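You operate a simulated robot arm through the tools that you are given. There is no shell and no other tool.

You run a simulated robot arm. Do the job below in one go: nothing can be reset, and whatever is moved stays where it is left.

JOB
Set washer one to size S, speed 1 and jets WATER, reset it and give one spray.

The check looks at the end state, three seconds after you hand in, the way a careful person would. Anything else that was tipped, shoved, dropped, spilled or broken makes it a failure.

ROBOT AND FRAMES
A 7-joint arm with a fingered hand, fixed in place. Base frame: the origin is on the floor under the middle of its stand, x ahead of it, y to its left, z up; the work surface is at about z = 800. Readings come in mm, degrees, newtons and seconds.
With the tool pointing down near the work surface it reaches from about 200 to 800 mm from the base axis. Its first joint turns from -166.0 to 166.0 degrees. Payload 4.9 kg.
The TCP is the grasp point between the finger pads, 32 mm short of the fingertips. In the tool frame z runs along the fingers and y along their closing line. The gripper opens to 192 mm; its body begins 89 mm behind the TCP. The gripper is a hand of 3 fingers: y runs from the thumb to the fingers, the wrist lies at [0, 0, -267] in the tool frame.
Orientation is that of the tool frame in the base frame, as [roll, pitch, yaw] about the fixed x, y, z axes, in that order (R = Rz(yaw) Ry(pitch) Rx(roll)). With the fingers straight down and closing along the base's y, the tool's x points along the base's -x, its y along +y and its z along -z.

CONTROLS
- The arm moves only by the tool servo_tool. Its argument "series" is a list of rows, each a list of 6 numbers: the shift along the base's x, y, z in m, then the turn, a rotation vector about the base's x, y, z in degrees. In form: [[tx, ty, tz, ax, ay, az], ...]. A call has 1 to 20 rows; each row shifts and turns the commanded pose from where the row before left it. A row lasts 0.2 s, in which the tool goes at most 50 mm and 8.6 degrees; a call with a longer step from one row to the next is refused whole. A pose out of reach is approached as far as the arm can. The call stops where the force on the tool passes 40 N (or 10 N more than at its start, if that is more) or the arm is blocked; 0.2 s more then pass. In this call time passes only in rows, and 0.2 s behind the last. It gives the time, the measured TCP pose, the force on the tool (base axes), the opening and the grip force at its end, in the units of the frame above (readings bear some noise), with the torque about the TCP (base axes, N m) and any sound that the robot's microphone picked up.
- Cameras (640 x 400 px; columns grow to the right, rows downward): "scene" is fixed at [50.2, 500.3, 1543.9]; the picture's right is [0.40, -0.92, 0.00], its down [-0.84, -0.37, -0.41] and it looks along [0.38, 0.16, -0.91] (base axes); focal length 355 px, centre (320, 200). "wrist" rides on the gripper at [80, -46, -113] in the tool frame; the picture's right is [0.50, 0.87, 0.00], its down [-0.67, 0.39, -0.63] and it looks along [-0.55, 0.32, 0.78] (tool axes); focal length 226 px, centre (320, 200).
- camera(camera): a new picture of that camera. No time passes.
- move_fingers(finger1, finger2, thumb_bend): sets how far each is bent, from 0 (flat) to 1 (curled in); at 0.3 the hand is open as for a grip, at 0.7 the pads meet at the TCP. One left out holds its place. A second passes; each finger stops where it meets its share of the squeeze, and holds until it gets a number again. It is the only way to open and close the hand. It gives what a move gives, with no picture; readings hold the bend of each and the force on the fingers (four entries, about 0 where the hand has none), thumb and palm.
- probe_pixels(camera, pixels): for up to 12 pixels [column, row] of the newest picture of that camera ("zoom" is the newest enlarged one), the place [x, y, z] in the base frame of the surface seen there, good to about 2 mm. No time passes.
- zoom(camera, box): a new picture of the part [left, top, right, bottom] of that camera's present view, enlarged. No time passes.
- sign_off(): hands the job in; it is judged then, once.

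Leave the gripper open and the arm clear of the work at the hand-in unless told otherwise.

The tools are called after "Emit:" as a command line: name --pt "numbers of a row" for each row, then --argument value for the rest, lists and objects as JSON in quotes. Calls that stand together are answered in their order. servo_tool: Moves the arm, as the interface text tells. Its arguments: {"type":"object","properties":{"series":{"type":"array","items":{"type":"array","items":{"type":"number"}}}},"required":["series"]} The other tools are called the same way: move_fingers (finger1, finger2, thumb_bend) moves the fingers one by one; camera (camera) takes a picture; probe_pixels (camera, pixels) gives the place of the surface under pixels of a picture; zoom (camera, box) takes an enlarged picture of a part of a camera's view; sign_off () hands the job in.

At the start:

```text
time: 0.0
position: [437.3, 445.3, 1120.0]
orientation: [-180.0, 0.0, -180.0]
wrist_force: [1.0, 0.2, 0.0]
torque: [0.04, 0.0, -0.02]
width: 191.8
grip_force: 0.0
shape: jaw
bend: [0.3, 0.3, 0.3]
finger forces: [0.1, 0.0, 0.0, 0.1, 0.0, 0.1]
```

scene: 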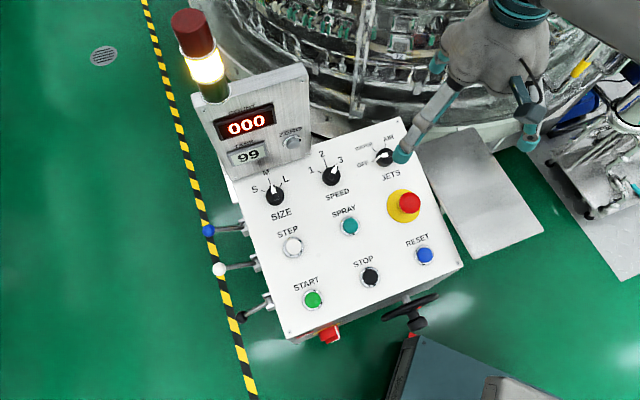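
wrist: 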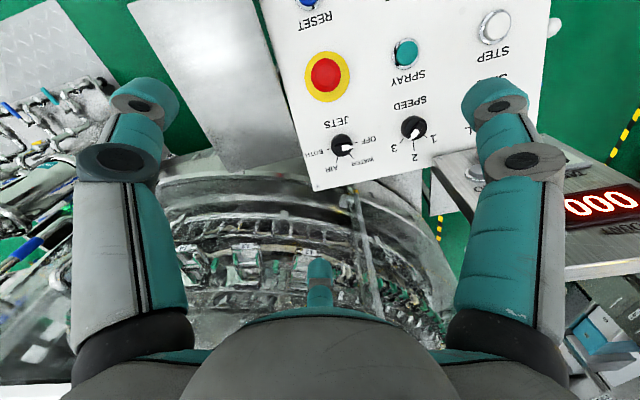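

I see a control panel with three rotary knobs (SIZE at about (275,195), SPEED at (331,176), JETS at (384,157)) and several buttons. I'll zoom in to read the knob marks and the display before I move.

Emit:
zoom --camera "scene" --box '[230, 110, 430, 235]'

Emit:
zoom --camera "scene" --box '[160, 0, 320, 100]'

Emit:
zoom --camera "scene" --box '[190, 90, 310, 170]'

Emit:
zoom --camera "wrist" --box '[260, 0, 640, 240]'

Emit:
zoom --camera "scene" --box '[190, 200, 510, 400]'

```text
3.20 times, centred on (330, 172) of scene
```

zoom: 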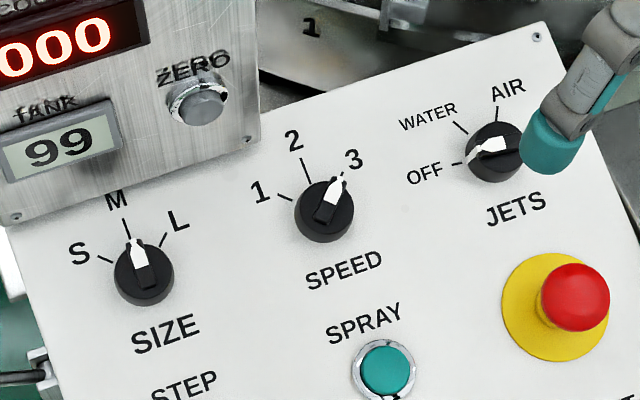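

```text
4.00 times, centred on (240, 50) of scene
```

zoom: 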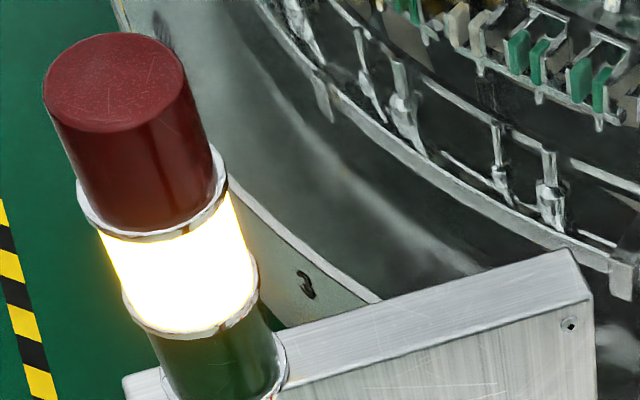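

```text
5.00 times, centred on (250, 130) of scene
```

zoom: 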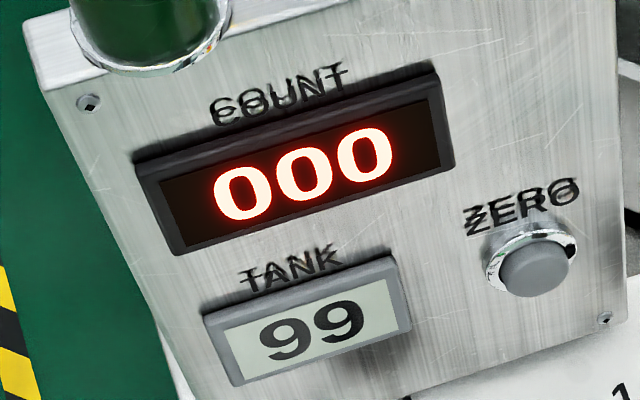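

```text
1.67 times, centred on (450, 120) of wrist
```

zoom: 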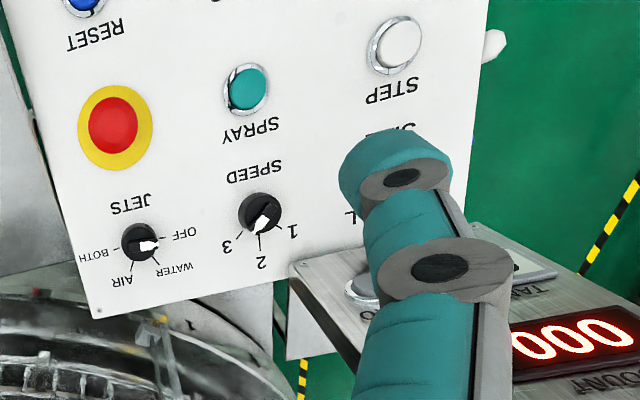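

```text
2.00 times, centred on (350, 300) of scene
```

zoom: 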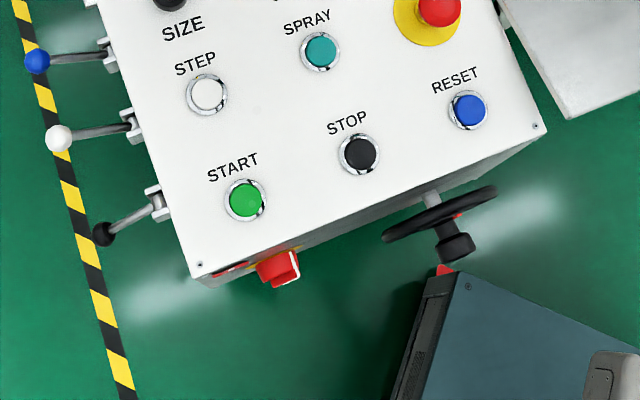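

The markers are at SIZE M, SPEED 3 and JETS OFF, with COUNT 000, TANK 99 and the pale lamp lit. Next I'll measure where the panel, knobs and buttons are.

Emit:
camera --camera "scene"

Emit:
probe_pixels --camera "scene" --pixels '[[240, 230], [400, 125], [290, 330], [455, 265], [330, 240], [275, 196], [331, 176], [384, 157], [350, 226], [425, 256], [409, 203], [330, 335]]'

Emit:
probe_pixels --camera "scene" --pixels '[[192, 22], [205, 70], [210, 110], [300, 72], [310, 150], [250, 120], [292, 140], [425, 310], [210, 230], [220, 270], [242, 316], [292, 246]]'

```text
taken
```

scene: 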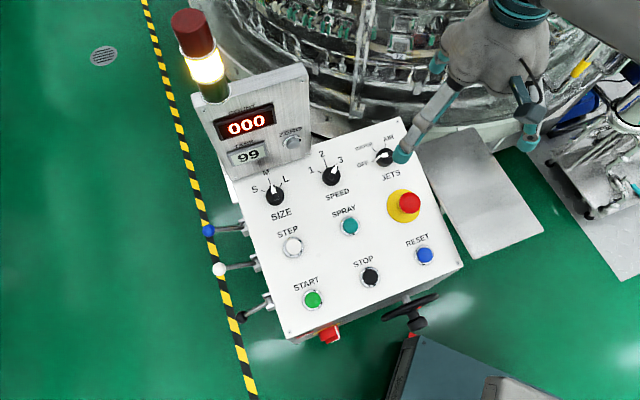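

```text
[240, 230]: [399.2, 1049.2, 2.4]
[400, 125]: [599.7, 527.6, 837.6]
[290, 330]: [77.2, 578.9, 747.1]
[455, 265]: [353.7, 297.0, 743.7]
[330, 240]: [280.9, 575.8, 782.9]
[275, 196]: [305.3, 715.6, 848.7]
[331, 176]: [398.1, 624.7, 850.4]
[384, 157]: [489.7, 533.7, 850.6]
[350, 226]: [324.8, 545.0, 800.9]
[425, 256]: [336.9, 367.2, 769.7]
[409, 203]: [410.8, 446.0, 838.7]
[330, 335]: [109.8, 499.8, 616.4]
```

```text
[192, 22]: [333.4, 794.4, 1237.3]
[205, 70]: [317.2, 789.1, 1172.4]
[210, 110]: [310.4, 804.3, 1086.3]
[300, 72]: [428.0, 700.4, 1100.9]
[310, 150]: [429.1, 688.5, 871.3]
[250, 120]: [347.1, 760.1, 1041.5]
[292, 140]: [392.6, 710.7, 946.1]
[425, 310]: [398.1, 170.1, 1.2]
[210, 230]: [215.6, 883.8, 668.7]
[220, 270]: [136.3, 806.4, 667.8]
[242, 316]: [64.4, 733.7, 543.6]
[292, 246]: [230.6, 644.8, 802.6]
```

The panel is tilted. I'll probe bare white spots to get its plane, plus the knob caps and marks more finely.

Emit:
probe_pixels --camera "scene" --pixels '[[255, 225], [310, 225], [420, 235], [325, 275], [390, 240], [300, 318], [360, 150], [445, 260], [300, 185], [375, 200], [410, 160], [240, 190]]'

Emit:
zoom --camera "scene" --box '[245, 165, 305, 225]'

Emit:
zoom --camera "scene" --box '[350, 125, 430, 175]'

Emit:
zoom --camera "scene" --box '[300, 140, 364, 204]'

```text
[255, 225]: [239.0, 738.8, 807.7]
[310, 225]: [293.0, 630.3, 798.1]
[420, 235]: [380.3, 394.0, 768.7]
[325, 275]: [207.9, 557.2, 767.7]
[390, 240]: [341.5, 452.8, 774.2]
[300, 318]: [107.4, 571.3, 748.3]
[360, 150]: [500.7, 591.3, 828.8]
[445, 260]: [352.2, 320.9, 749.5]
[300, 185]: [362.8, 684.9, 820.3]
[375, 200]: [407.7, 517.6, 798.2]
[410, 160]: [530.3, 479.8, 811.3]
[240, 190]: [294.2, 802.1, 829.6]
```

```text
6.67 times, centred on (275, 195) of scene
```

zoom: 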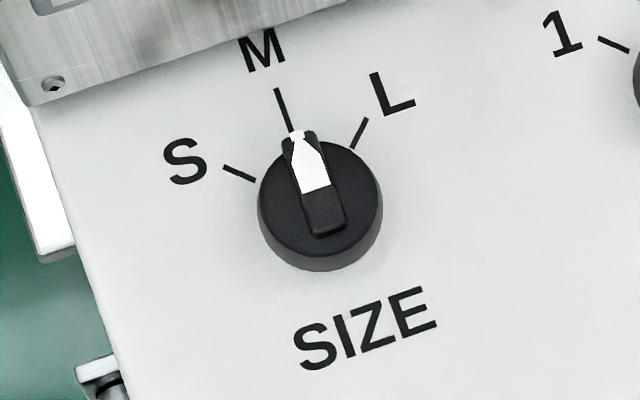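

```text
8.00 times, centred on (390, 150) of scene
```

zoom: 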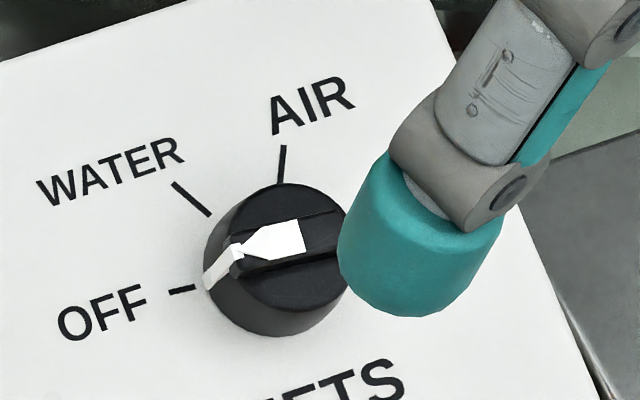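

```text
6.25 times, centred on (332, 172) of scene
```

zoom: 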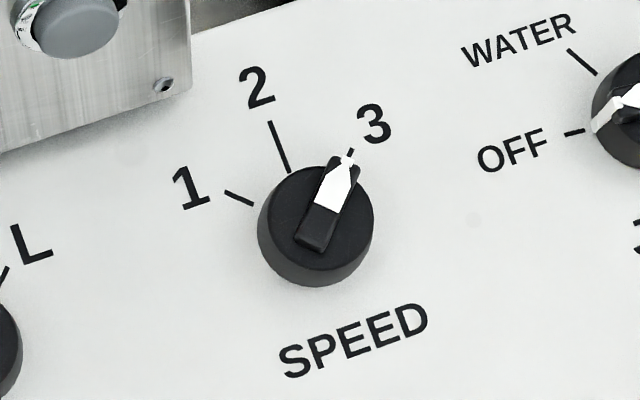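

The plane fits z ≈ 0.195x + 0.19y + 619, a tilt of about 15°. The marks are about 45° apart on SIZE and SPEED and about 50° apart on JETS. Next I'll probe the SPEED knob's details (cylinder top and grip bar) in the latest zoom.

Emit:
probe_pixels --camera "zoom" --pixels '[[315, 235], [337, 190], [347, 160], [285, 215], [360, 220], [310, 270], [320, 180], [272, 235], [300, 185], [340, 250], [365, 205], [315, 282]]'

Emit:
probe_pixels --camera "scene" --pixels '[[232, 182], [309, 148], [306, 70], [205, 100], [270, 170], [292, 158], [285, 140], [270, 110], [240, 150], [350, 220], [426, 252], [370, 276]]'

```text
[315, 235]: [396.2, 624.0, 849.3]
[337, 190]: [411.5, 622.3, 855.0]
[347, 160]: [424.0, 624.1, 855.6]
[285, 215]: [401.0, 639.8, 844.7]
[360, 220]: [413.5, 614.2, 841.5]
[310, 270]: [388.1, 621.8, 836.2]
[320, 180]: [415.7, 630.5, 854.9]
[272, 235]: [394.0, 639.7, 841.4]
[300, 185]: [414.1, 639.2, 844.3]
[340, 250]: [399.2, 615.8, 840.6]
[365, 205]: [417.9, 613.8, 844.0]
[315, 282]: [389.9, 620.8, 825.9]
```

```text
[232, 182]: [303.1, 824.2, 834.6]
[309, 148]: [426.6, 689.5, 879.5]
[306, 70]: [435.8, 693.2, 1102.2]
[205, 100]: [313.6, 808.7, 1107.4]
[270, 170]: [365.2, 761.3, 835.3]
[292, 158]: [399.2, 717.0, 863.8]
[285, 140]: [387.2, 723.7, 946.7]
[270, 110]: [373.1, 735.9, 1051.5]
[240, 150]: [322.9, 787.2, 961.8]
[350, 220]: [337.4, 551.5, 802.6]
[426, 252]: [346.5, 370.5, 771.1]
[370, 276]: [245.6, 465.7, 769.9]
```

On SPEED, the cylinder top is about 25 mm above the panel and the bar top about 36 mm. The display box face stands about 60 mm upslope of the SIZE axis. The hand is in free air, so I'll half-close it here to see how the fingers meet.

Emit:
move_fingers --finger1 0.6 --finger2 0.6 --thumb_bend 0.6

Emit:
camera --camera "wrist"

Emit:
camera --camera "scene"

```text
time: 1.0
position: [436.2, 446.2, 1120.3]
orientation: [-179.9, 0.0, 179.9]
wrist_force: [0.1, 0.5, -0.3]
torque: [0.01, 0.04, -0.01]
width: 42.6
grip_force: 0.0
shape: fingers
bend: [0.6, 0.6, 0.6]
finger forces: [0.0, 0.0, 0.1, 0.1, 0.1, 0.0]
```

```text
taken
```

wrist: 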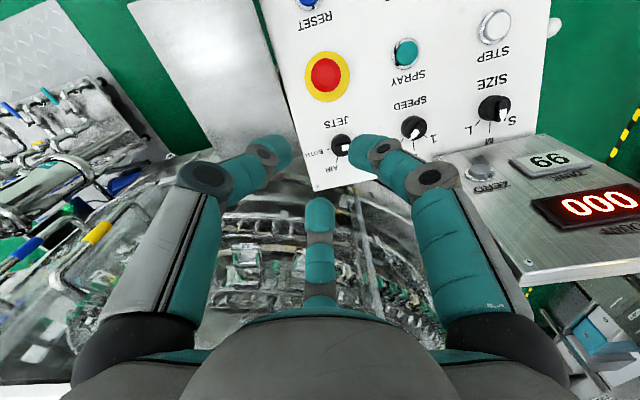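

```text
taken
```

scene: 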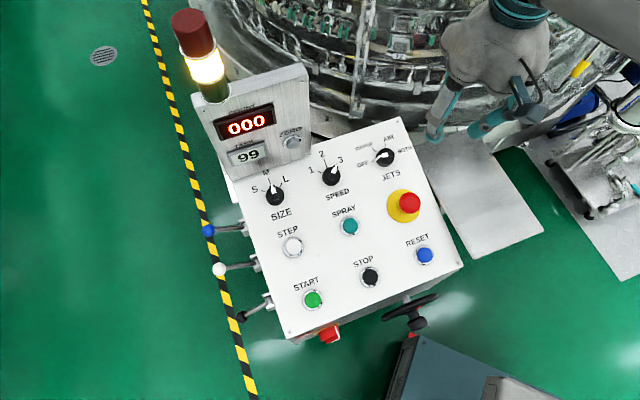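

The three fingers sit 120° apart like a chuck, so they can close round a knob cylinder. I'll probe the fingertips at (285,150), (355,143) and (320,205) and their joints to see where the tips sit relative to the TCP.

Emit:
probe_pixels --camera "wrist" --pixels '[[285, 152], [286, 140], [288, 162], [356, 145], [352, 155], [355, 135], [320, 203], [320, 225], [265, 155], [205, 178], [430, 178], [320, 262]]'

Emit:
zoom --camera "wrist" --box '[160, 90, 480, 290]'

Emit:
zoom --camera "scene" --box '[400, 30, 580, 150]'

```text
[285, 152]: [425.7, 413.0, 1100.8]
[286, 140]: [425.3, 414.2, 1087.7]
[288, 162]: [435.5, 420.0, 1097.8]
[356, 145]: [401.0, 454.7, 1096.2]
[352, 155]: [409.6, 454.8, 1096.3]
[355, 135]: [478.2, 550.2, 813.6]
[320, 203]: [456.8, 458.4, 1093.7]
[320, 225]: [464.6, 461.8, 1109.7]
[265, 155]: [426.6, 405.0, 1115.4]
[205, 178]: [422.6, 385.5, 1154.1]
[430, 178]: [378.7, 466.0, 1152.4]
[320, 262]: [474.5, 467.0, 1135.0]
```

```text
2.00 times, centred on (320, 190) of wrist
```

zoom: 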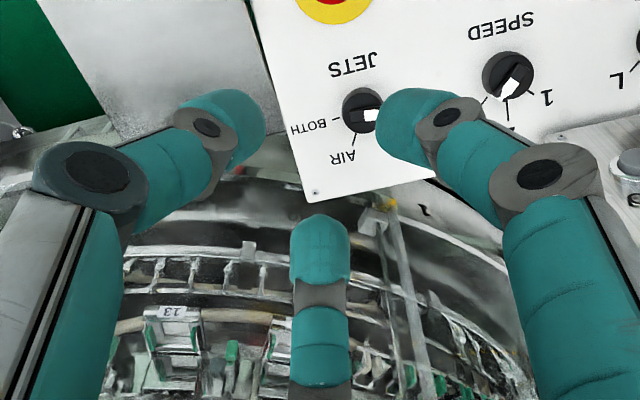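

```text
3.33 times, centred on (490, 90) of scene
```

zoom: 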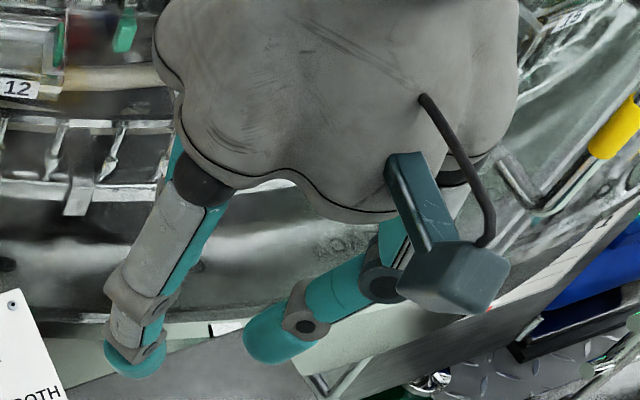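

At bend 0.6 the tips sit about 30 mm below the TCP on a circle of about 21 mm radius, which suits a knob about 39 mm across. I'll open the hand a little, tilt it about 15° square to the panel, and hover about 150 mm above the SPEED knob.

Emit:
move_fingers --finger1 0.5 --finger2 0.5 --thumb_bend 0.5

Emit:
servo_tool --pt "-0.011 0.0314 -0.0314 5.3 -5.45 0" --pt "-0.011 0.0314 -0.0314 5.3 -5.45 0" --pt "-0.011 0.0314 -0.0314 0 0 0" --pt "-0.011 0.0314 -0.0314 0 0 0" --pt "-0.011 0.0314 -0.0314 0 0 0"

Emit:
camera --camera "wrist"

Emit:
camera --camera "scene"

```text
time: 2.0
position: [437.2, 446.0, 1121.3]
orientation: [-180.0, 0.0, 180.0]
wrist_force: [0.9, 0.2, 0.0]
torque: [0.0, 0.01, 0.01]
width: 83.4
grip_force: 0.1
shape: fingers
bend: [0.5, 0.5, 0.5]
finger forces: [0.1, 0.0, 0.0, 0.0, 0.0, 0.0]
```

```text
time: 3.2
position: [382.5, 605.6, 960.5]
orientation: [169.2, 10.9, 179.0]
wrist_force: [-0.6, 0.5, 1.2]
torque: [-0.08, 0.06, -0.01]
width: 84.1
grip_force: 0.1
shape: fingers
bend: [0.5, 0.5, 0.5]
finger forces: [0.0, 0.0, 0.1, 0.0, 0.0, 0.1]
```

```text
taken
```

wrist: 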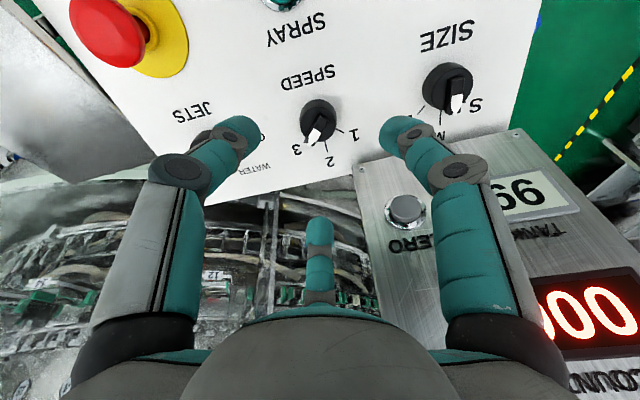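

```text
taken
```

scene: 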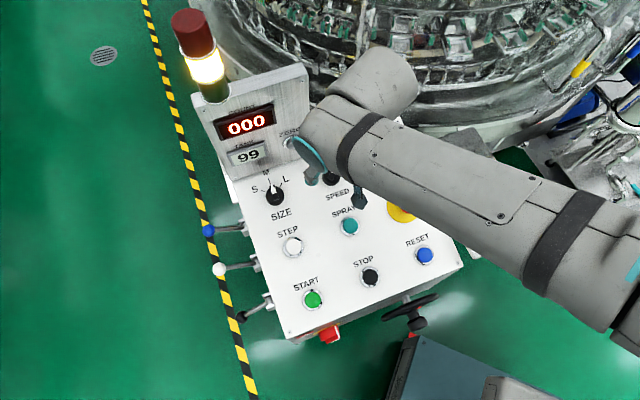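

The hand is square to the panel and its force reading is quiet. In the wrist view SPEED is at about (318,115), just beyond the fingertips. I'll zoom in on the knobs to pin down their axes.

Emit:
zoom --camera "wrist" --box '[278, 80, 374, 140]'

Emit:
probe_pixels --camera "zoom" --pixels '[[300, 180], [250, 200], [350, 200], [300, 270], [250, 290], [320, 120], [200, 230], [380, 260], [150, 150], [450, 150], [300, 380], [320, 330]]'

```text
6.67 times, centred on (326, 110) of wrist
```

zoom: 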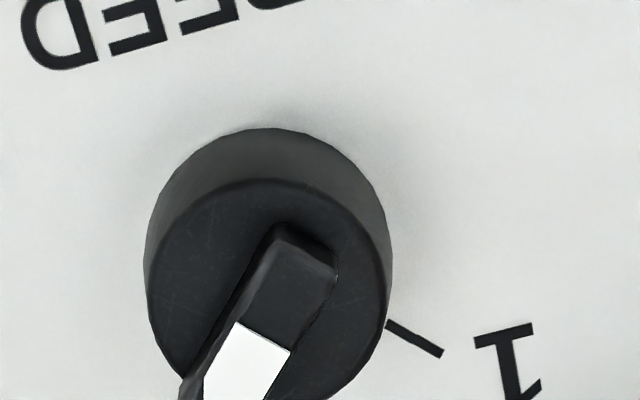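

```text
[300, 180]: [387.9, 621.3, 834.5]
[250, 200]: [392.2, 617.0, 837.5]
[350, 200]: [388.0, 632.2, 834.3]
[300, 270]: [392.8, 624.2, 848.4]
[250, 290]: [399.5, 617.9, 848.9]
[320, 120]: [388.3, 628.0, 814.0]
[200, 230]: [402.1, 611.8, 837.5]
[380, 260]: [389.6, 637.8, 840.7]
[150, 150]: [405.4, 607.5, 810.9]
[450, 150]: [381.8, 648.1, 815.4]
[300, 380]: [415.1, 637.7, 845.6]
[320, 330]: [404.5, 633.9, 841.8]
```

The knob is cut off at the bottom of that zoom. I'll zoom again with the box shifted down.

Emit:
zoom --camera "wrist" --box '[270, 90, 366, 150]'

Emit:
probe_pixels --camera "zoom" --pixels '[[202, 230], [438, 230], [320, 118], [290, 350], [375, 305], [240, 300], [410, 180], [400, 290], [262, 340], [255, 180], [340, 200], [285, 310]]'

```text
6.67 times, centred on (318, 120) of wrist
```

zoom: 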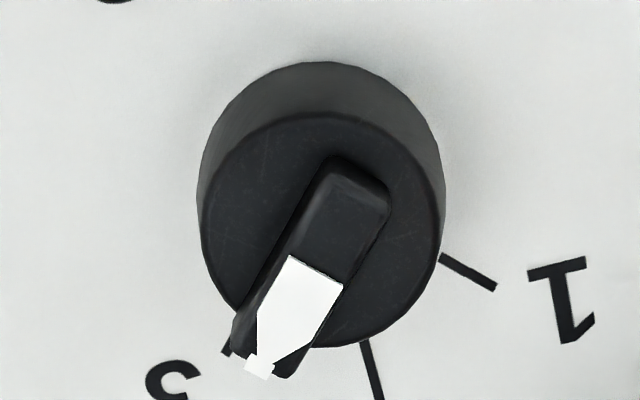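

```text
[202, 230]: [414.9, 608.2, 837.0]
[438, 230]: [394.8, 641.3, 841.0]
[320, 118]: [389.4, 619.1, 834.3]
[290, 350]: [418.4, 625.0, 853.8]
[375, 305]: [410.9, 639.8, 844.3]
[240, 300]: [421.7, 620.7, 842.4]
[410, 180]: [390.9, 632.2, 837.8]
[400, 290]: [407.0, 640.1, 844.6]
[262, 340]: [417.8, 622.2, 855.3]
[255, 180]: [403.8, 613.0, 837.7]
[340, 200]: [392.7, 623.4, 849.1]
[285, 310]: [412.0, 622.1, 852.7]
```

The SPEED axis at the cylinder top is about (405.5, 625, 842.5). I'd like the fingers 60° either side of the pointer, so I'll turn the hand −90° about the panel normal in free air, which also tests the joint range.

Emit:
servo_tool --pt "0 0 0 1.538 1.497 -7.894" --pt "0 0 0 1.538 1.497 -7.894" --pt "0 0 0 1.538 1.497 -7.894" --pt "0 0 0 1.538 1.497 -7.894" --pt "0 0 0 1.538 1.497 -7.894" --pt "0 0 0 1.538 1.497 -7.894" --pt "0 0 0 1.538 1.497 -7.894" --pt "0 0 0 1.538 1.497 -7.894" --pt "0 0 0 1.538 1.497 -7.894" --pt "0 0 0 1.538 1.497 -7.894" --pt "0 0 0 1.538 1.497 -7.894" --pt "0 0 0 0 0 0" --pt "0 0 0 0 0 0"

Emit:
camera --camera "wrist"

Emit:
camera --camera "scene"

```text
time: 6.0
position: [380.6, 602.1, 963.6]
orientation: [169.0, -10.7, 91.2]
wrist_force: [-0.1, 0.3, -0.3]
torque: [0.01, 0.01, -0.01]
width: 83.8
grip_force: 0.0
shape: fingers
bend: [0.5, 0.5, 0.5]
finger forces: [0.1, 0.0, 0.1, 0.0, 0.1, 0.0]
```

```text
taken
```

wrist: 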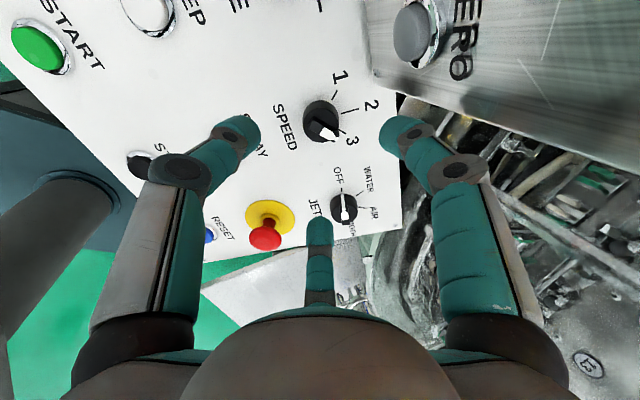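

```text
taken
```

scene: 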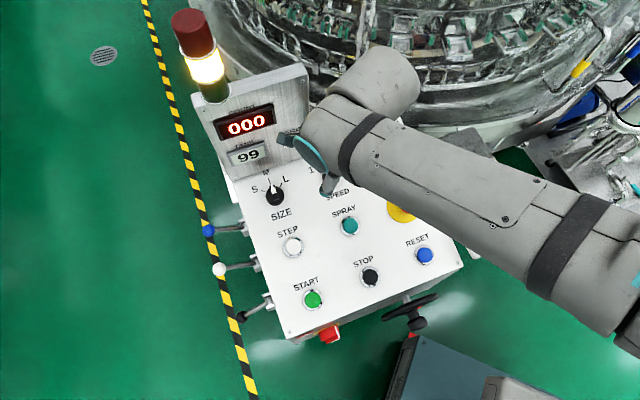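

The arm reached −90° fine, with the pose at (380.6, 602.1, 963.6) on the knob axis within noise. Before descending I'll probe the fingertips at (250,130), (390,135) and (320,220) to see how far they reach below the TCP at this bend.

Emit:
probe_pixels --camera "wrist" --pixels '[[250, 130], [252, 120], [255, 140], [240, 120], [390, 133], [386, 145], [388, 125], [320, 219], [314, 222], [326, 222], [320, 240], [245, 150]]'

Emit:
zoom --camera "wrist" --box '[200, 80, 440, 230]'

```text
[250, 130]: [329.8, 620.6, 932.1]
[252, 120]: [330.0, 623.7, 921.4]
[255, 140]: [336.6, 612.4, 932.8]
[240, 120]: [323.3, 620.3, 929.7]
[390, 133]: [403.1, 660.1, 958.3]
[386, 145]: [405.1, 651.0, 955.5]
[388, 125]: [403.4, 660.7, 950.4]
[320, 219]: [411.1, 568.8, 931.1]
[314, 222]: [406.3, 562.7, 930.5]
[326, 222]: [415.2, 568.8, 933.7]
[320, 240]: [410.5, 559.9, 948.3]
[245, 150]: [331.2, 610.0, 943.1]
```

```text
2.67 times, centred on (320, 155) of wrist
```

zoom: 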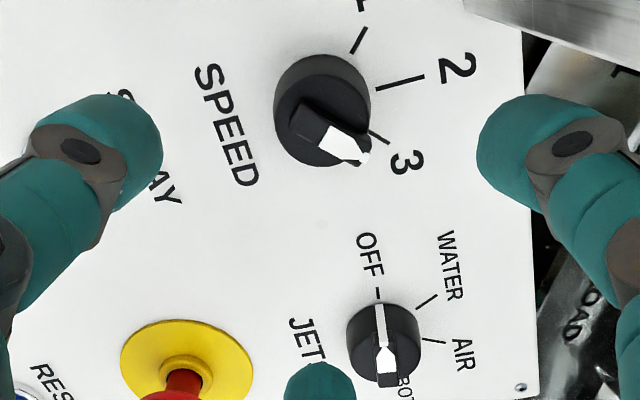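

At this bend the tips reach about 35–38 mm below the TCP. I'll descend along the panel normal until the TCP is about 42 mm above the panel, so the tips surround the cylinder about 5 mm off the surface.

Emit:
servo_tool --pt "0.0052 0.0049 -0.0261 0 0 0" --pt "0.0052 0.0049 -0.0261 0 0 0" --pt "0.0042 0.0039 -0.0209 0 0 0" --pt "0.0031 0.003 -0.0156 0 0 0" --pt "0.0031 0.003 -0.0156 0 0 0" --pt "0 0 0 0 0 0"

Emit:
camera --camera "wrist"

Emit:
camera --camera "scene"

```text
time: 7.4
position: [403.0, 622.3, 859.1]
orientation: [169.0, -10.6, 91.1]
wrist_force: [1.2, -3.5, 0.6]
torque: [0.06, 0.06, -0.17]
width: 83.2
grip_force: 2.8
shape: fingers
bend: [0.51, 0.5, 0.5]
finger forces: [5.0, 0.1, 0.1, 0.0, 0.5, 0.1]
```

```text
taken
```

wrist: 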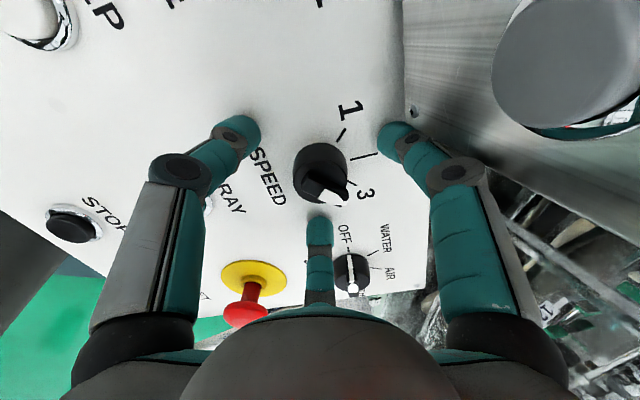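

```text
taken
```

scene: 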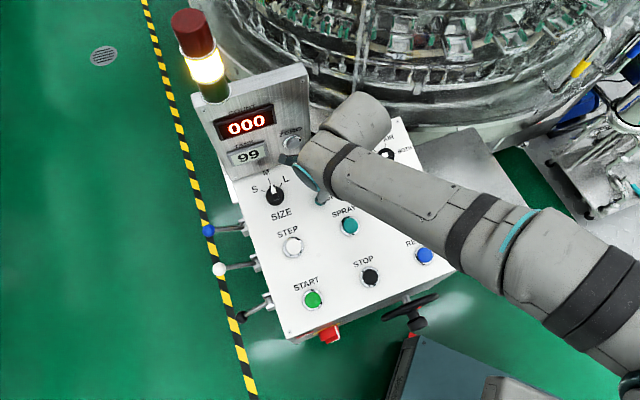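

Finger 1 reads 5 N. It is brushing the corner of the display box at this hand angle, so I won't turn from here. I'll back out 55 mm along the normal and turn +55°, which puts the fingers on either side of the box corner. I'll then do the 90° as two 45° grips.

Emit:
servo_tool --pt "-0.00515 -0.00505 0.02655 0 0 0" --pt "-0.00515 -0.00505 0.02655 0 0 0" --pt "0 0 0 -1.478 -1.438 7.585" --pt "0 0 0 -1.478 -1.438 7.585" --pt "0 0 0 -1.478 -1.438 7.585" --pt "0 0 0 -1.478 -1.438 7.585" --pt "0 0 0 -1.478 -1.438 7.585" --pt "0 0 0 -1.478 -1.438 7.585" --pt "0 0 0 -1.478 -1.438 7.585" --pt "0 0 0 0 0 0"

Emit:
camera --camera "wrist"

```text
time: 9.6
position: [391.3, 612.0, 911.4]
orientation: [165.1, 2.7, 144.8]
wrist_force: [-0.3, 0.1, -0.4]
torque: [-0.01, -0.03, 0.02]
width: 83.7
grip_force: 0.1
shape: fingers
bend: [0.5, 0.5, 0.5]
finger forces: [0.0, 0.0, 0.0, 0.0, 0.0, 0.0]
```

```text
taken
```

wrist: 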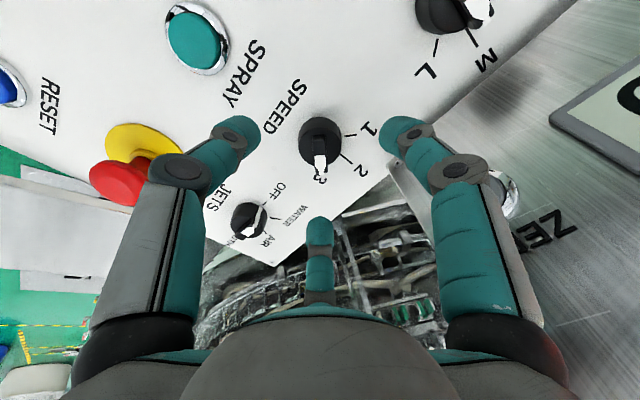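

The hand is free of contact, and the fingers now straddle the box corner. I'll go back down 55 mm along the normal and check the forces before closing.

Emit:
servo_tool --pt "0.0042 0.0041 -0.0214 0 0 0" --pt "0.0035 0.0034 -0.0177 0 0 0" --pt "0.0026 0.0026 -0.014 0 0 0" --pt "0 0 0 0 0 0"

Emit:
camera --camera "wrist"

Emit:
zoom --camera "wrist" --box '[220, 90, 420, 240]'

```text
time: 10.6
position: [401.7, 624.4, 858.9]
orientation: [164.9, 2.8, 144.7]
wrist_force: [0.4, -0.9, 1.3]
torque: [0.09, 0.04, 0.05]
width: 84.1
grip_force: 0.7
shape: fingers
bend: [0.5, 0.5, 0.5]
finger forces: [1.0, 0.0, 0.0, 0.0, 0.0, 0.0]
```

```text
taken
```

wrist: 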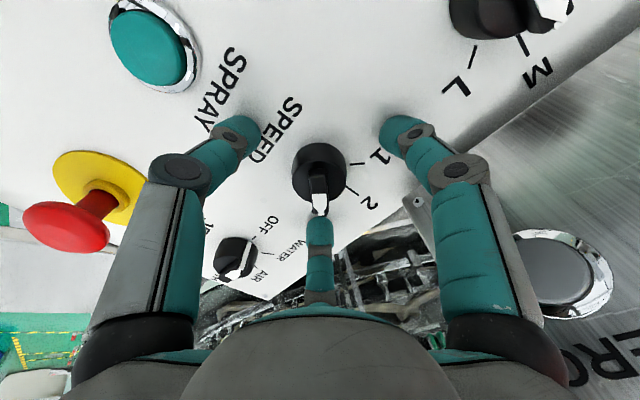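

```text
2.67 times, centred on (320, 165) of wrist
```

zoom: 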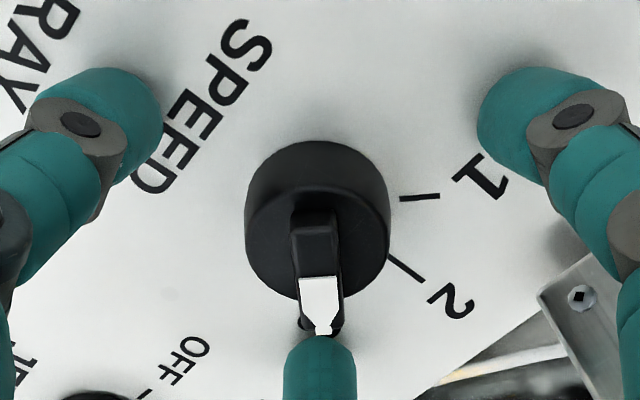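

The hand is down around SPEED, with only about 1 N on finger 1. The tips slope inward, so they will meet the cylinder below the pointer. I'll close all three fingers on the knob.

Emit:
move_fingers --finger1 0.7 --finger2 0.7 --thumb_bend 0.7

Emit:
camera --camera "wrist"

Emit:
zoom --camera "wrist" --box '[220, 90, 420, 240]'

```text
time: 11.6
position: [402.2, 623.0, 858.7]
orientation: [165.1, 2.8, 144.7]
wrist_force: [-2.8, -5.4, 0.0]
torque: [-0.14, 0.11, 0.01]
width: 30.9
grip_force: 16.7
shape: fingers
bend: [0.63, 0.63, 0.64]
finger forces: [9.0, 9.3, 0.1, 0.0, 14.7, 0.0]
```

```text
taken
```

wrist: 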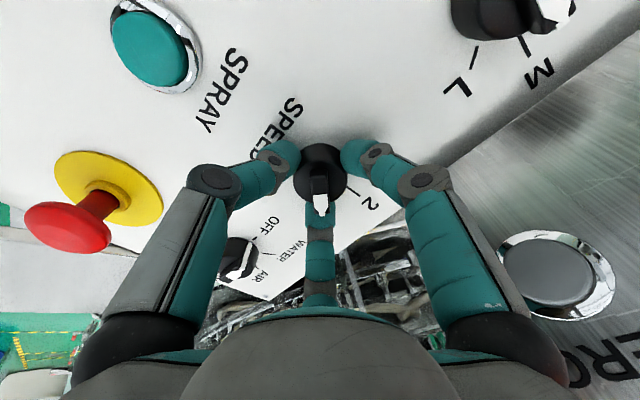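

```text
2.67 times, centred on (320, 165) of wrist
```

zoom: 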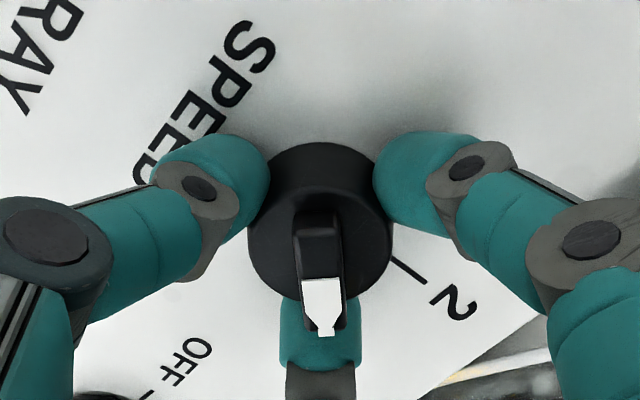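

All three fingers hold the cylinder (9, 9 and 15 N), and the pointer sits over the far finger toward 3. I'll turn about +46° counter-clockwise about the panel normal to bring it to 2.

Emit:
servo_tool --pt "0 0 0 -1.448 -1.409 7.43" --pt "0 0 0 -1.448 -1.409 7.43" --pt "0 0 0 -1.448 -1.409 7.43" --pt "0 0 0 -1.448 -1.409 7.43" --pt "0 0 0 -1.448 -1.409 7.43" --pt "0 0 0 -1.448 -1.409 7.43" --pt "0 0 0 0 0 0"

Emit:
camera --camera "wrist"

Emit:
zoom --camera "wrist" --box '[220, 90, 420, 240]'

```text
time: 13.2
position: [401.6, 622.6, 859.5]
orientation: [171.7, 12.7, -169.6]
wrist_force: [1.9, -5.9, -3.4]
torque: [-0.15, -0.05, -0.05]
width: 30.4
grip_force: 16.1
shape: fingers
bend: [0.63, 0.63, 0.64]
finger forces: [8.2, 9.1, 0.0, 0.0, 15.3, 0.1]
```

```text
taken
```

wrist: 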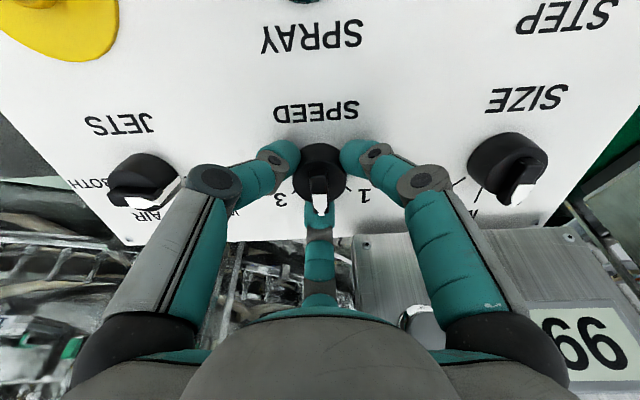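

```text
2.67 times, centred on (320, 165) of wrist
```

zoom: 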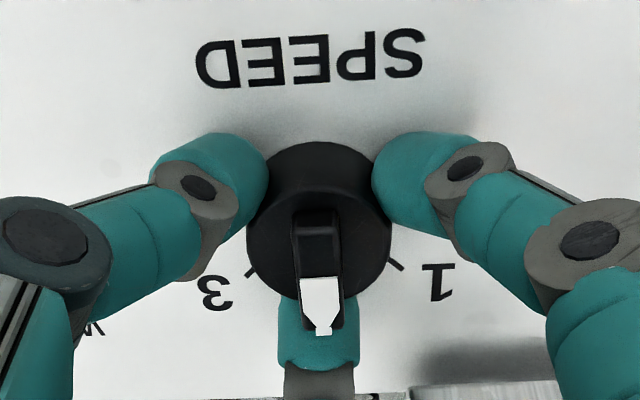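

SPEED now points at 2, midway between 3 and 1. To keep clear of the box corner I'll loosen the fingers, turn the hand back 46°, and re-grip for the second step.

Emit:
move_fingers --finger1 0.54 --finger2 0.54 --thumb_bend 0.54

Emit:
zoom --camera "wrist" --box '[220, 90, 420, 240]'

Emit:
servo_tool --pt "0 0 0 1.448 1.409 -7.43" --pt "0 0 0 1.448 1.409 -7.43" --pt "0 0 0 1.448 1.409 -7.43" --pt "0 0 0 1.448 1.409 -7.43" --pt "0 0 0 1.448 1.409 -7.43" --pt "0 0 0 1.448 1.409 -7.43" --pt "0 0 0 0 0 0"

Emit:
camera --camera "wrist"

Emit:
zoom --camera "wrist" --box '[220, 90, 420, 240]'

```text
time: 14.2
position: [401.2, 622.5, 858.8]
orientation: [171.6, 12.7, -169.7]
wrist_force: [0.0, -0.4, -0.8]
torque: [0.0, -0.02, -0.03]
width: 66.6
grip_force: 0.1
shape: fingers
bend: [0.54, 0.54, 0.54]
finger forces: [0.1, 0.0, 0.0, 0.0, 0.0, 0.0]
```

```text
2.67 times, centred on (320, 165) of wrist
```

zoom: 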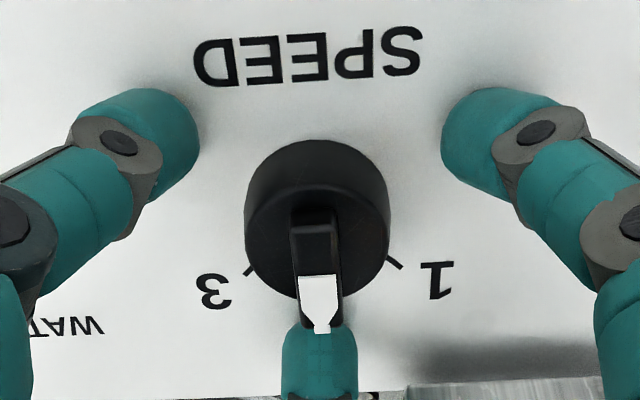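

```text
time: 15.8
position: [403.0, 621.7, 859.0]
orientation: [165.1, 2.8, 144.6]
wrist_force: [0.1, -0.1, 0.5]
torque: [0.02, 0.0, 0.02]
width: 66.6
grip_force: 0.1
shape: fingers
bend: [0.54, 0.54, 0.54]
finger forces: [0.0, 0.0, 0.1, 0.1, 0.0, 0.0]
```

```text
taken
```

wrist: 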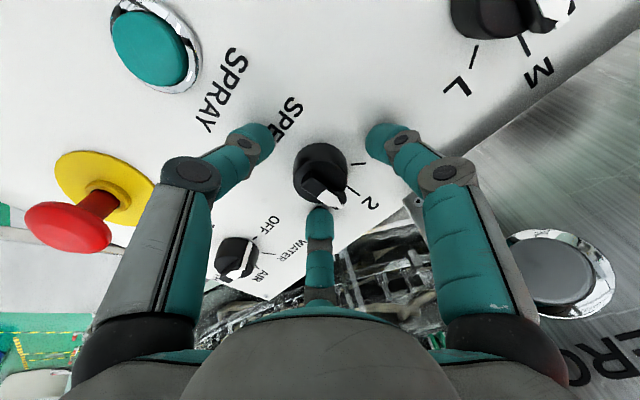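

```text
2.67 times, centred on (320, 165) of wrist
```

zoom: 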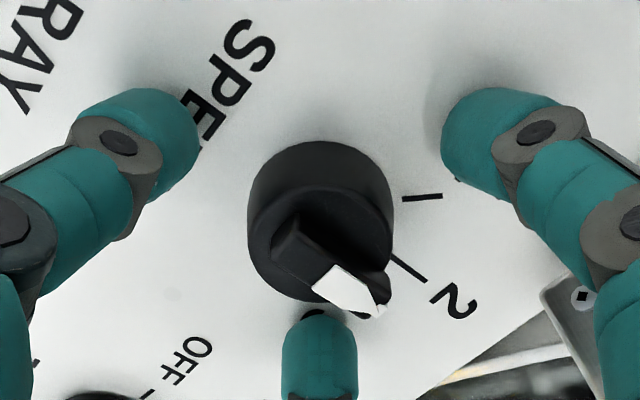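

The knob stayed on 2, and the hand is back without contact. I'll close again and make the second 46° turn toward 1.

Emit:
move_fingers --finger1 0.7 --finger2 0.7 --thumb_bend 0.7

Emit:
servo_tool --pt "0 0 0 -1.448 -1.409 7.43" --pt "0 0 0 -1.448 -1.409 7.43" --pt "0 0 0 -1.448 -1.409 7.43" --pt "0 0 0 -1.448 -1.409 7.43" --pt "0 0 0 -1.448 -1.409 7.43" --pt "0 0 0 -1.448 -1.409 7.43" --pt "0 0 0 0 0 0"

Emit:
zoom --camera "wrist" --box '[220, 90, 420, 240]'

```text
time: 16.8
position: [402.1, 621.9, 858.3]
orientation: [165.1, 2.8, 144.6]
wrist_force: [-2.7, -5.1, 1.4]
torque: [-0.15, 0.04, -0.04]
width: 30.7
grip_force: 16.8
shape: fingers
bend: [0.63, 0.63, 0.64]
finger forces: [9.2, 9.5, 0.1, 0.1, 14.5, 0.0]
```

```text
time: 18.4
position: [401.6, 621.8, 858.6]
orientation: [171.6, 12.7, -169.6]
wrist_force: [0.3, -7.9, 2.7]
torque: [-0.21, -0.05, -0.13]
width: 30.8
grip_force: 17.6
shape: fingers
bend: [0.63, 0.63, 0.64]
finger forces: [8.6, 10.4, 0.1, 0.0, 16.5, 0.0]
```

```text
2.67 times, centred on (320, 165) of wrist
```

zoom: 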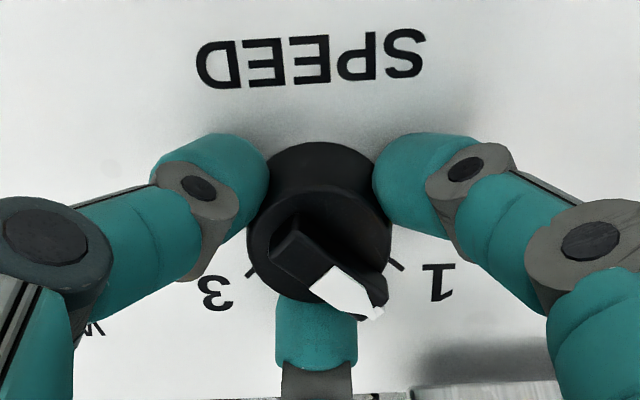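

The pointer now sits by the "1" mark. I'll loosen the fingers, back straight out 110 mm along the normal, and check with pictures.

Emit:
move_fingers --finger1 0.54 --finger2 0.54 --thumb_bend 0.54

Emit:
servo_tool --pt "-0.0052 -0.005 0.0265 0 0 0" --pt "-0.0052 -0.005 0.0265 0 0 0" --pt "-0.0052 -0.005 0.0265 0 0 0" --pt "-0.0052 -0.005 0.0265 0 0 0" --pt "0 0 0 0 0 0"

Emit:
camera --camera "wrist"

Emit:
zoom --camera "wrist" --box '[240, 70, 400, 170]'

Emit:
camera --camera "scene"

```text
time: 19.4
position: [402.0, 624.2, 858.4]
orientation: [171.7, 12.7, -169.7]
wrist_force: [-0.2, 0.5, -0.1]
torque: [0.02, -0.01, 0.04]
width: 66.5
grip_force: 0.0
shape: fingers
bend: [0.54, 0.54, 0.54]
finger forces: [0.1, 0.0, 0.1, 0.1, 0.1, 0.0]
```

```text
time: 20.6
position: [381.9, 600.1, 964.6]
orientation: [171.6, 12.7, -169.7]
wrist_force: [-0.1, -0.2, 0.2]
torque: [-0.03, -0.01, 0.02]
width: 66.5
grip_force: 0.0
shape: fingers
bend: [0.54, 0.54, 0.54]
finger forces: [0.0, 0.0, 0.1, 0.0, 0.0, 0.0]
```

```text
taken
```

wrist: 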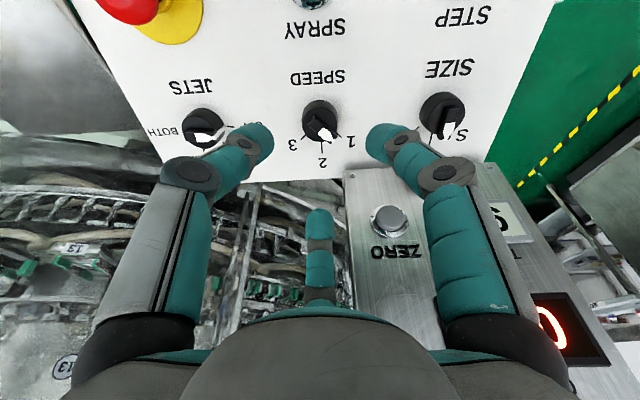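

```text
4.00 times, centred on (320, 120) of wrist
```

zoom: 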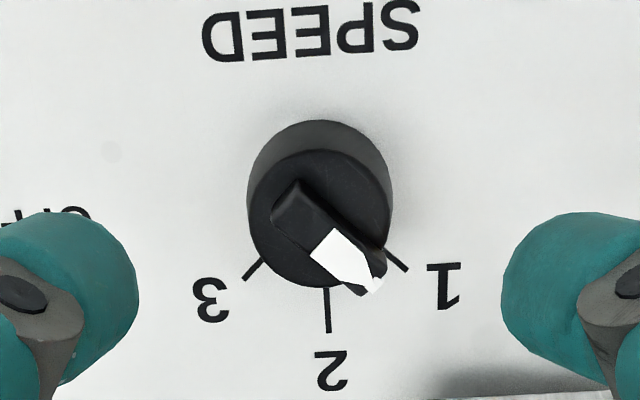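

```text
taken
```

scene: 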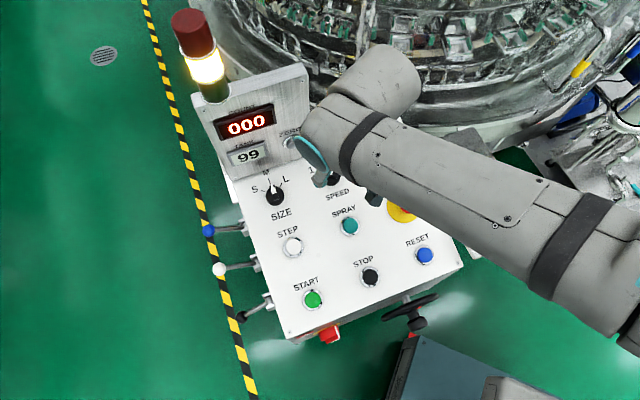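

SPEED clearly points at 1 now. SIZE is next. I'll zoom in on the SIZE knob at about (443,113) in the wrist view to measure its axis.

Emit:
zoom --camera "wrist" --box '[395, 80, 491, 140]'

Emit:
probe_pixels --camera "zoom" --pixels '[[200, 200], [250, 130], [330, 120], [420, 150], [455, 220], [440, 280], [240, 280], [190, 240], [300, 180], [320, 300], [350, 200], [300, 330]]'

```text
6.67 times, centred on (443, 110) of wrist
```

zoom: 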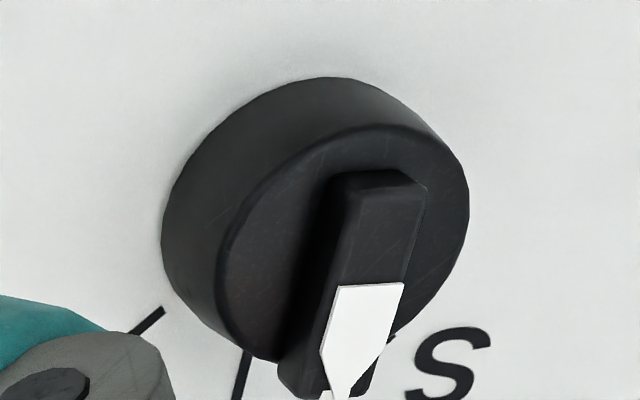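

```text
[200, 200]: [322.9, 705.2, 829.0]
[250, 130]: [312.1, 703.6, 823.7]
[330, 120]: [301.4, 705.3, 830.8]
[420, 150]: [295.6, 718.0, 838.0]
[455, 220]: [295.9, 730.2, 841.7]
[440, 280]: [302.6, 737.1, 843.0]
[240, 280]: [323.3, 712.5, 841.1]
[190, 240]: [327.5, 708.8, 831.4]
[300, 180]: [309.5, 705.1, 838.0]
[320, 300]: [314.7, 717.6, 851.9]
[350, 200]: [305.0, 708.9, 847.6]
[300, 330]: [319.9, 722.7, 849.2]
```

I estimate the SIZE axis at the cylinder top at about (311, 722). I'll turn the hand −66° first so no finger points at the box, then slide about 135 mm left to hover over SIZE.

Emit:
servo_tool --pt "0 0 0 1.551 1.51 -7.961" --pt "0 0 0 1.551 1.51 -7.961" --pt "0 0 0 1.551 1.51 -7.961" --pt "0 0 0 1.551 1.51 -7.961" --pt "0 0 0 1.551 1.51 -7.961" --pt "0 0 0 1.551 1.51 -7.961" --pt "0 0 0 1.551 1.51 -7.961" --pt "0 0 0 1.551 1.51 -7.961" --pt "-0.0237 0.0242 0 0 0 0" --pt "-0.0237 0.0242 0 0 0 0" --pt "-0.0237 0.0242 0 0 0 0" --pt "-0.0237 0.0242 0 0 0 0" --pt "0 0 0 0 0 0" --pt "0 0 0 0 0 0"

Emit:
camera --camera "wrist"

Emit:
zoom --camera "wrist" --box '[270, 80, 366, 140]'

Emit:
probe_pixels --camera "zoom" --pixels '[[210, 230], [430, 230], [320, 120], [320, 330], [250, 180], [400, 180], [250, 300], [400, 300], [100, 60], [540, 60], [320, 200], [320, 260]]'

```text
time: 23.6
position: [284.5, 699.0, 962.9]
orientation: [165.0, -2.3, 125.6]
wrist_force: [-0.8, -0.8, 0.2]
torque: [0.02, -0.02, -0.03]
width: 66.7
grip_force: 0.0
shape: fingers
bend: [0.54, 0.54, 0.54]
finger forces: [0.0, 0.0, 0.0, 0.0, 0.0, 0.1]
```

```text
taken
```

wrist: 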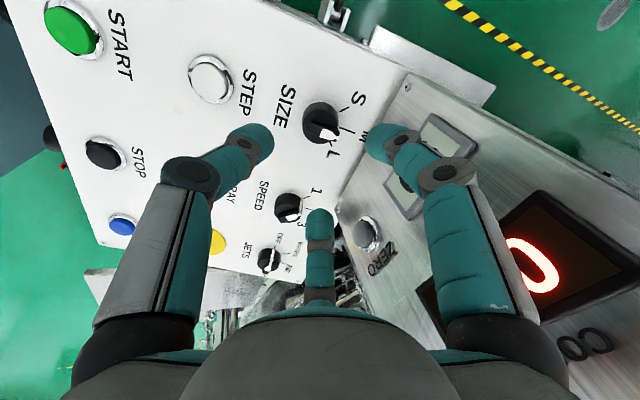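

```text
6.67 times, centred on (318, 110) of wrist
```

zoom: 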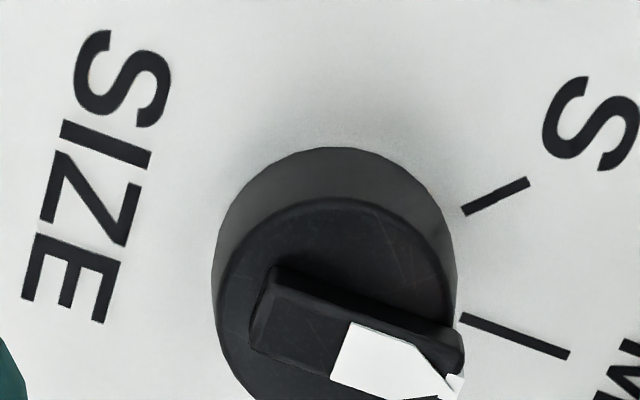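

```text
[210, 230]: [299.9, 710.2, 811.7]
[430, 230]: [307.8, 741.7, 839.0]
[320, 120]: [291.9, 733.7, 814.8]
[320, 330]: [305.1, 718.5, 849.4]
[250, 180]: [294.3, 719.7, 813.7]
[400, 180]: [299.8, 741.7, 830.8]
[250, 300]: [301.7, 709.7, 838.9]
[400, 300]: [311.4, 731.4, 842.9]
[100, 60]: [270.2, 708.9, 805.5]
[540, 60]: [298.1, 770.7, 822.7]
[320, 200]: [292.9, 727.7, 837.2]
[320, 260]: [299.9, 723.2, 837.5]
```

The SIZE knob's top centre is at about (320,127) in the wrist view, which is where the hand axis should put it. I'll descend 108 mm along the normal.

Emit:
servo_tool --pt "0.0051 0.005 -0.0261 0 0 0" --pt "0.0051 0.005 -0.0261 0 0 0" --pt "0.0041 0.0039 -0.0208 0 0 0" --pt "0.003 0.003 -0.0156 0 0 0" --pt "0.003 0.0029 -0.0156 0 0 0" --pt "0 0 0 0 0 0"

Emit:
camera --camera "wrist"

Emit:
zoom --camera "wrist" --box '[220, 90, 420, 240]'

```text
time: 25.0
position: [305.8, 719.9, 859.7]
orientation: [164.9, -2.3, 125.6]
wrist_force: [-0.3, 0.0, 0.0]
torque: [0.01, -0.01, 0.02]
width: 66.9
grip_force: 0.1
shape: fingers
bend: [0.54, 0.54, 0.54]
finger forces: [0.0, 0.0, 0.0, 0.0, 0.1, 0.0]
```

```text
taken
```

wrist: 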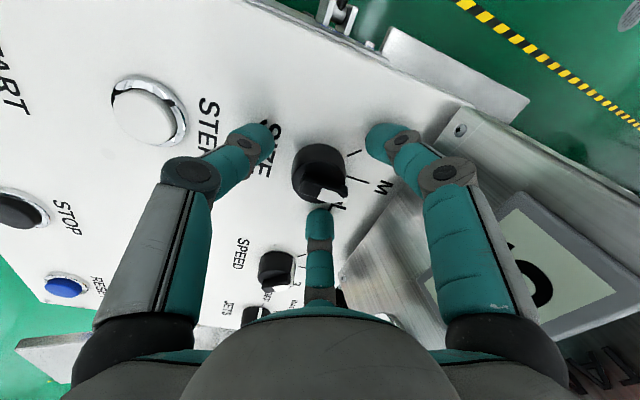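

```text
2.67 times, centred on (320, 165) of wrist
```

zoom: 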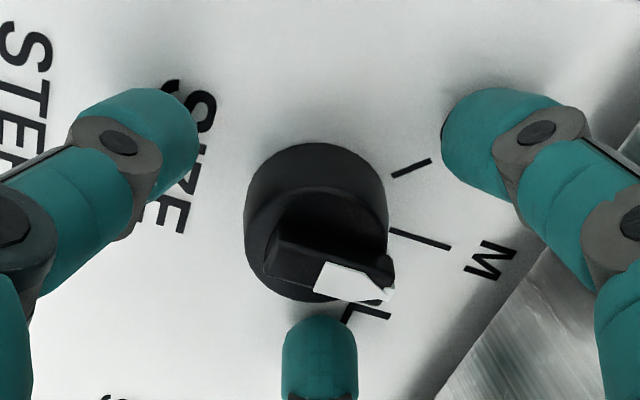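

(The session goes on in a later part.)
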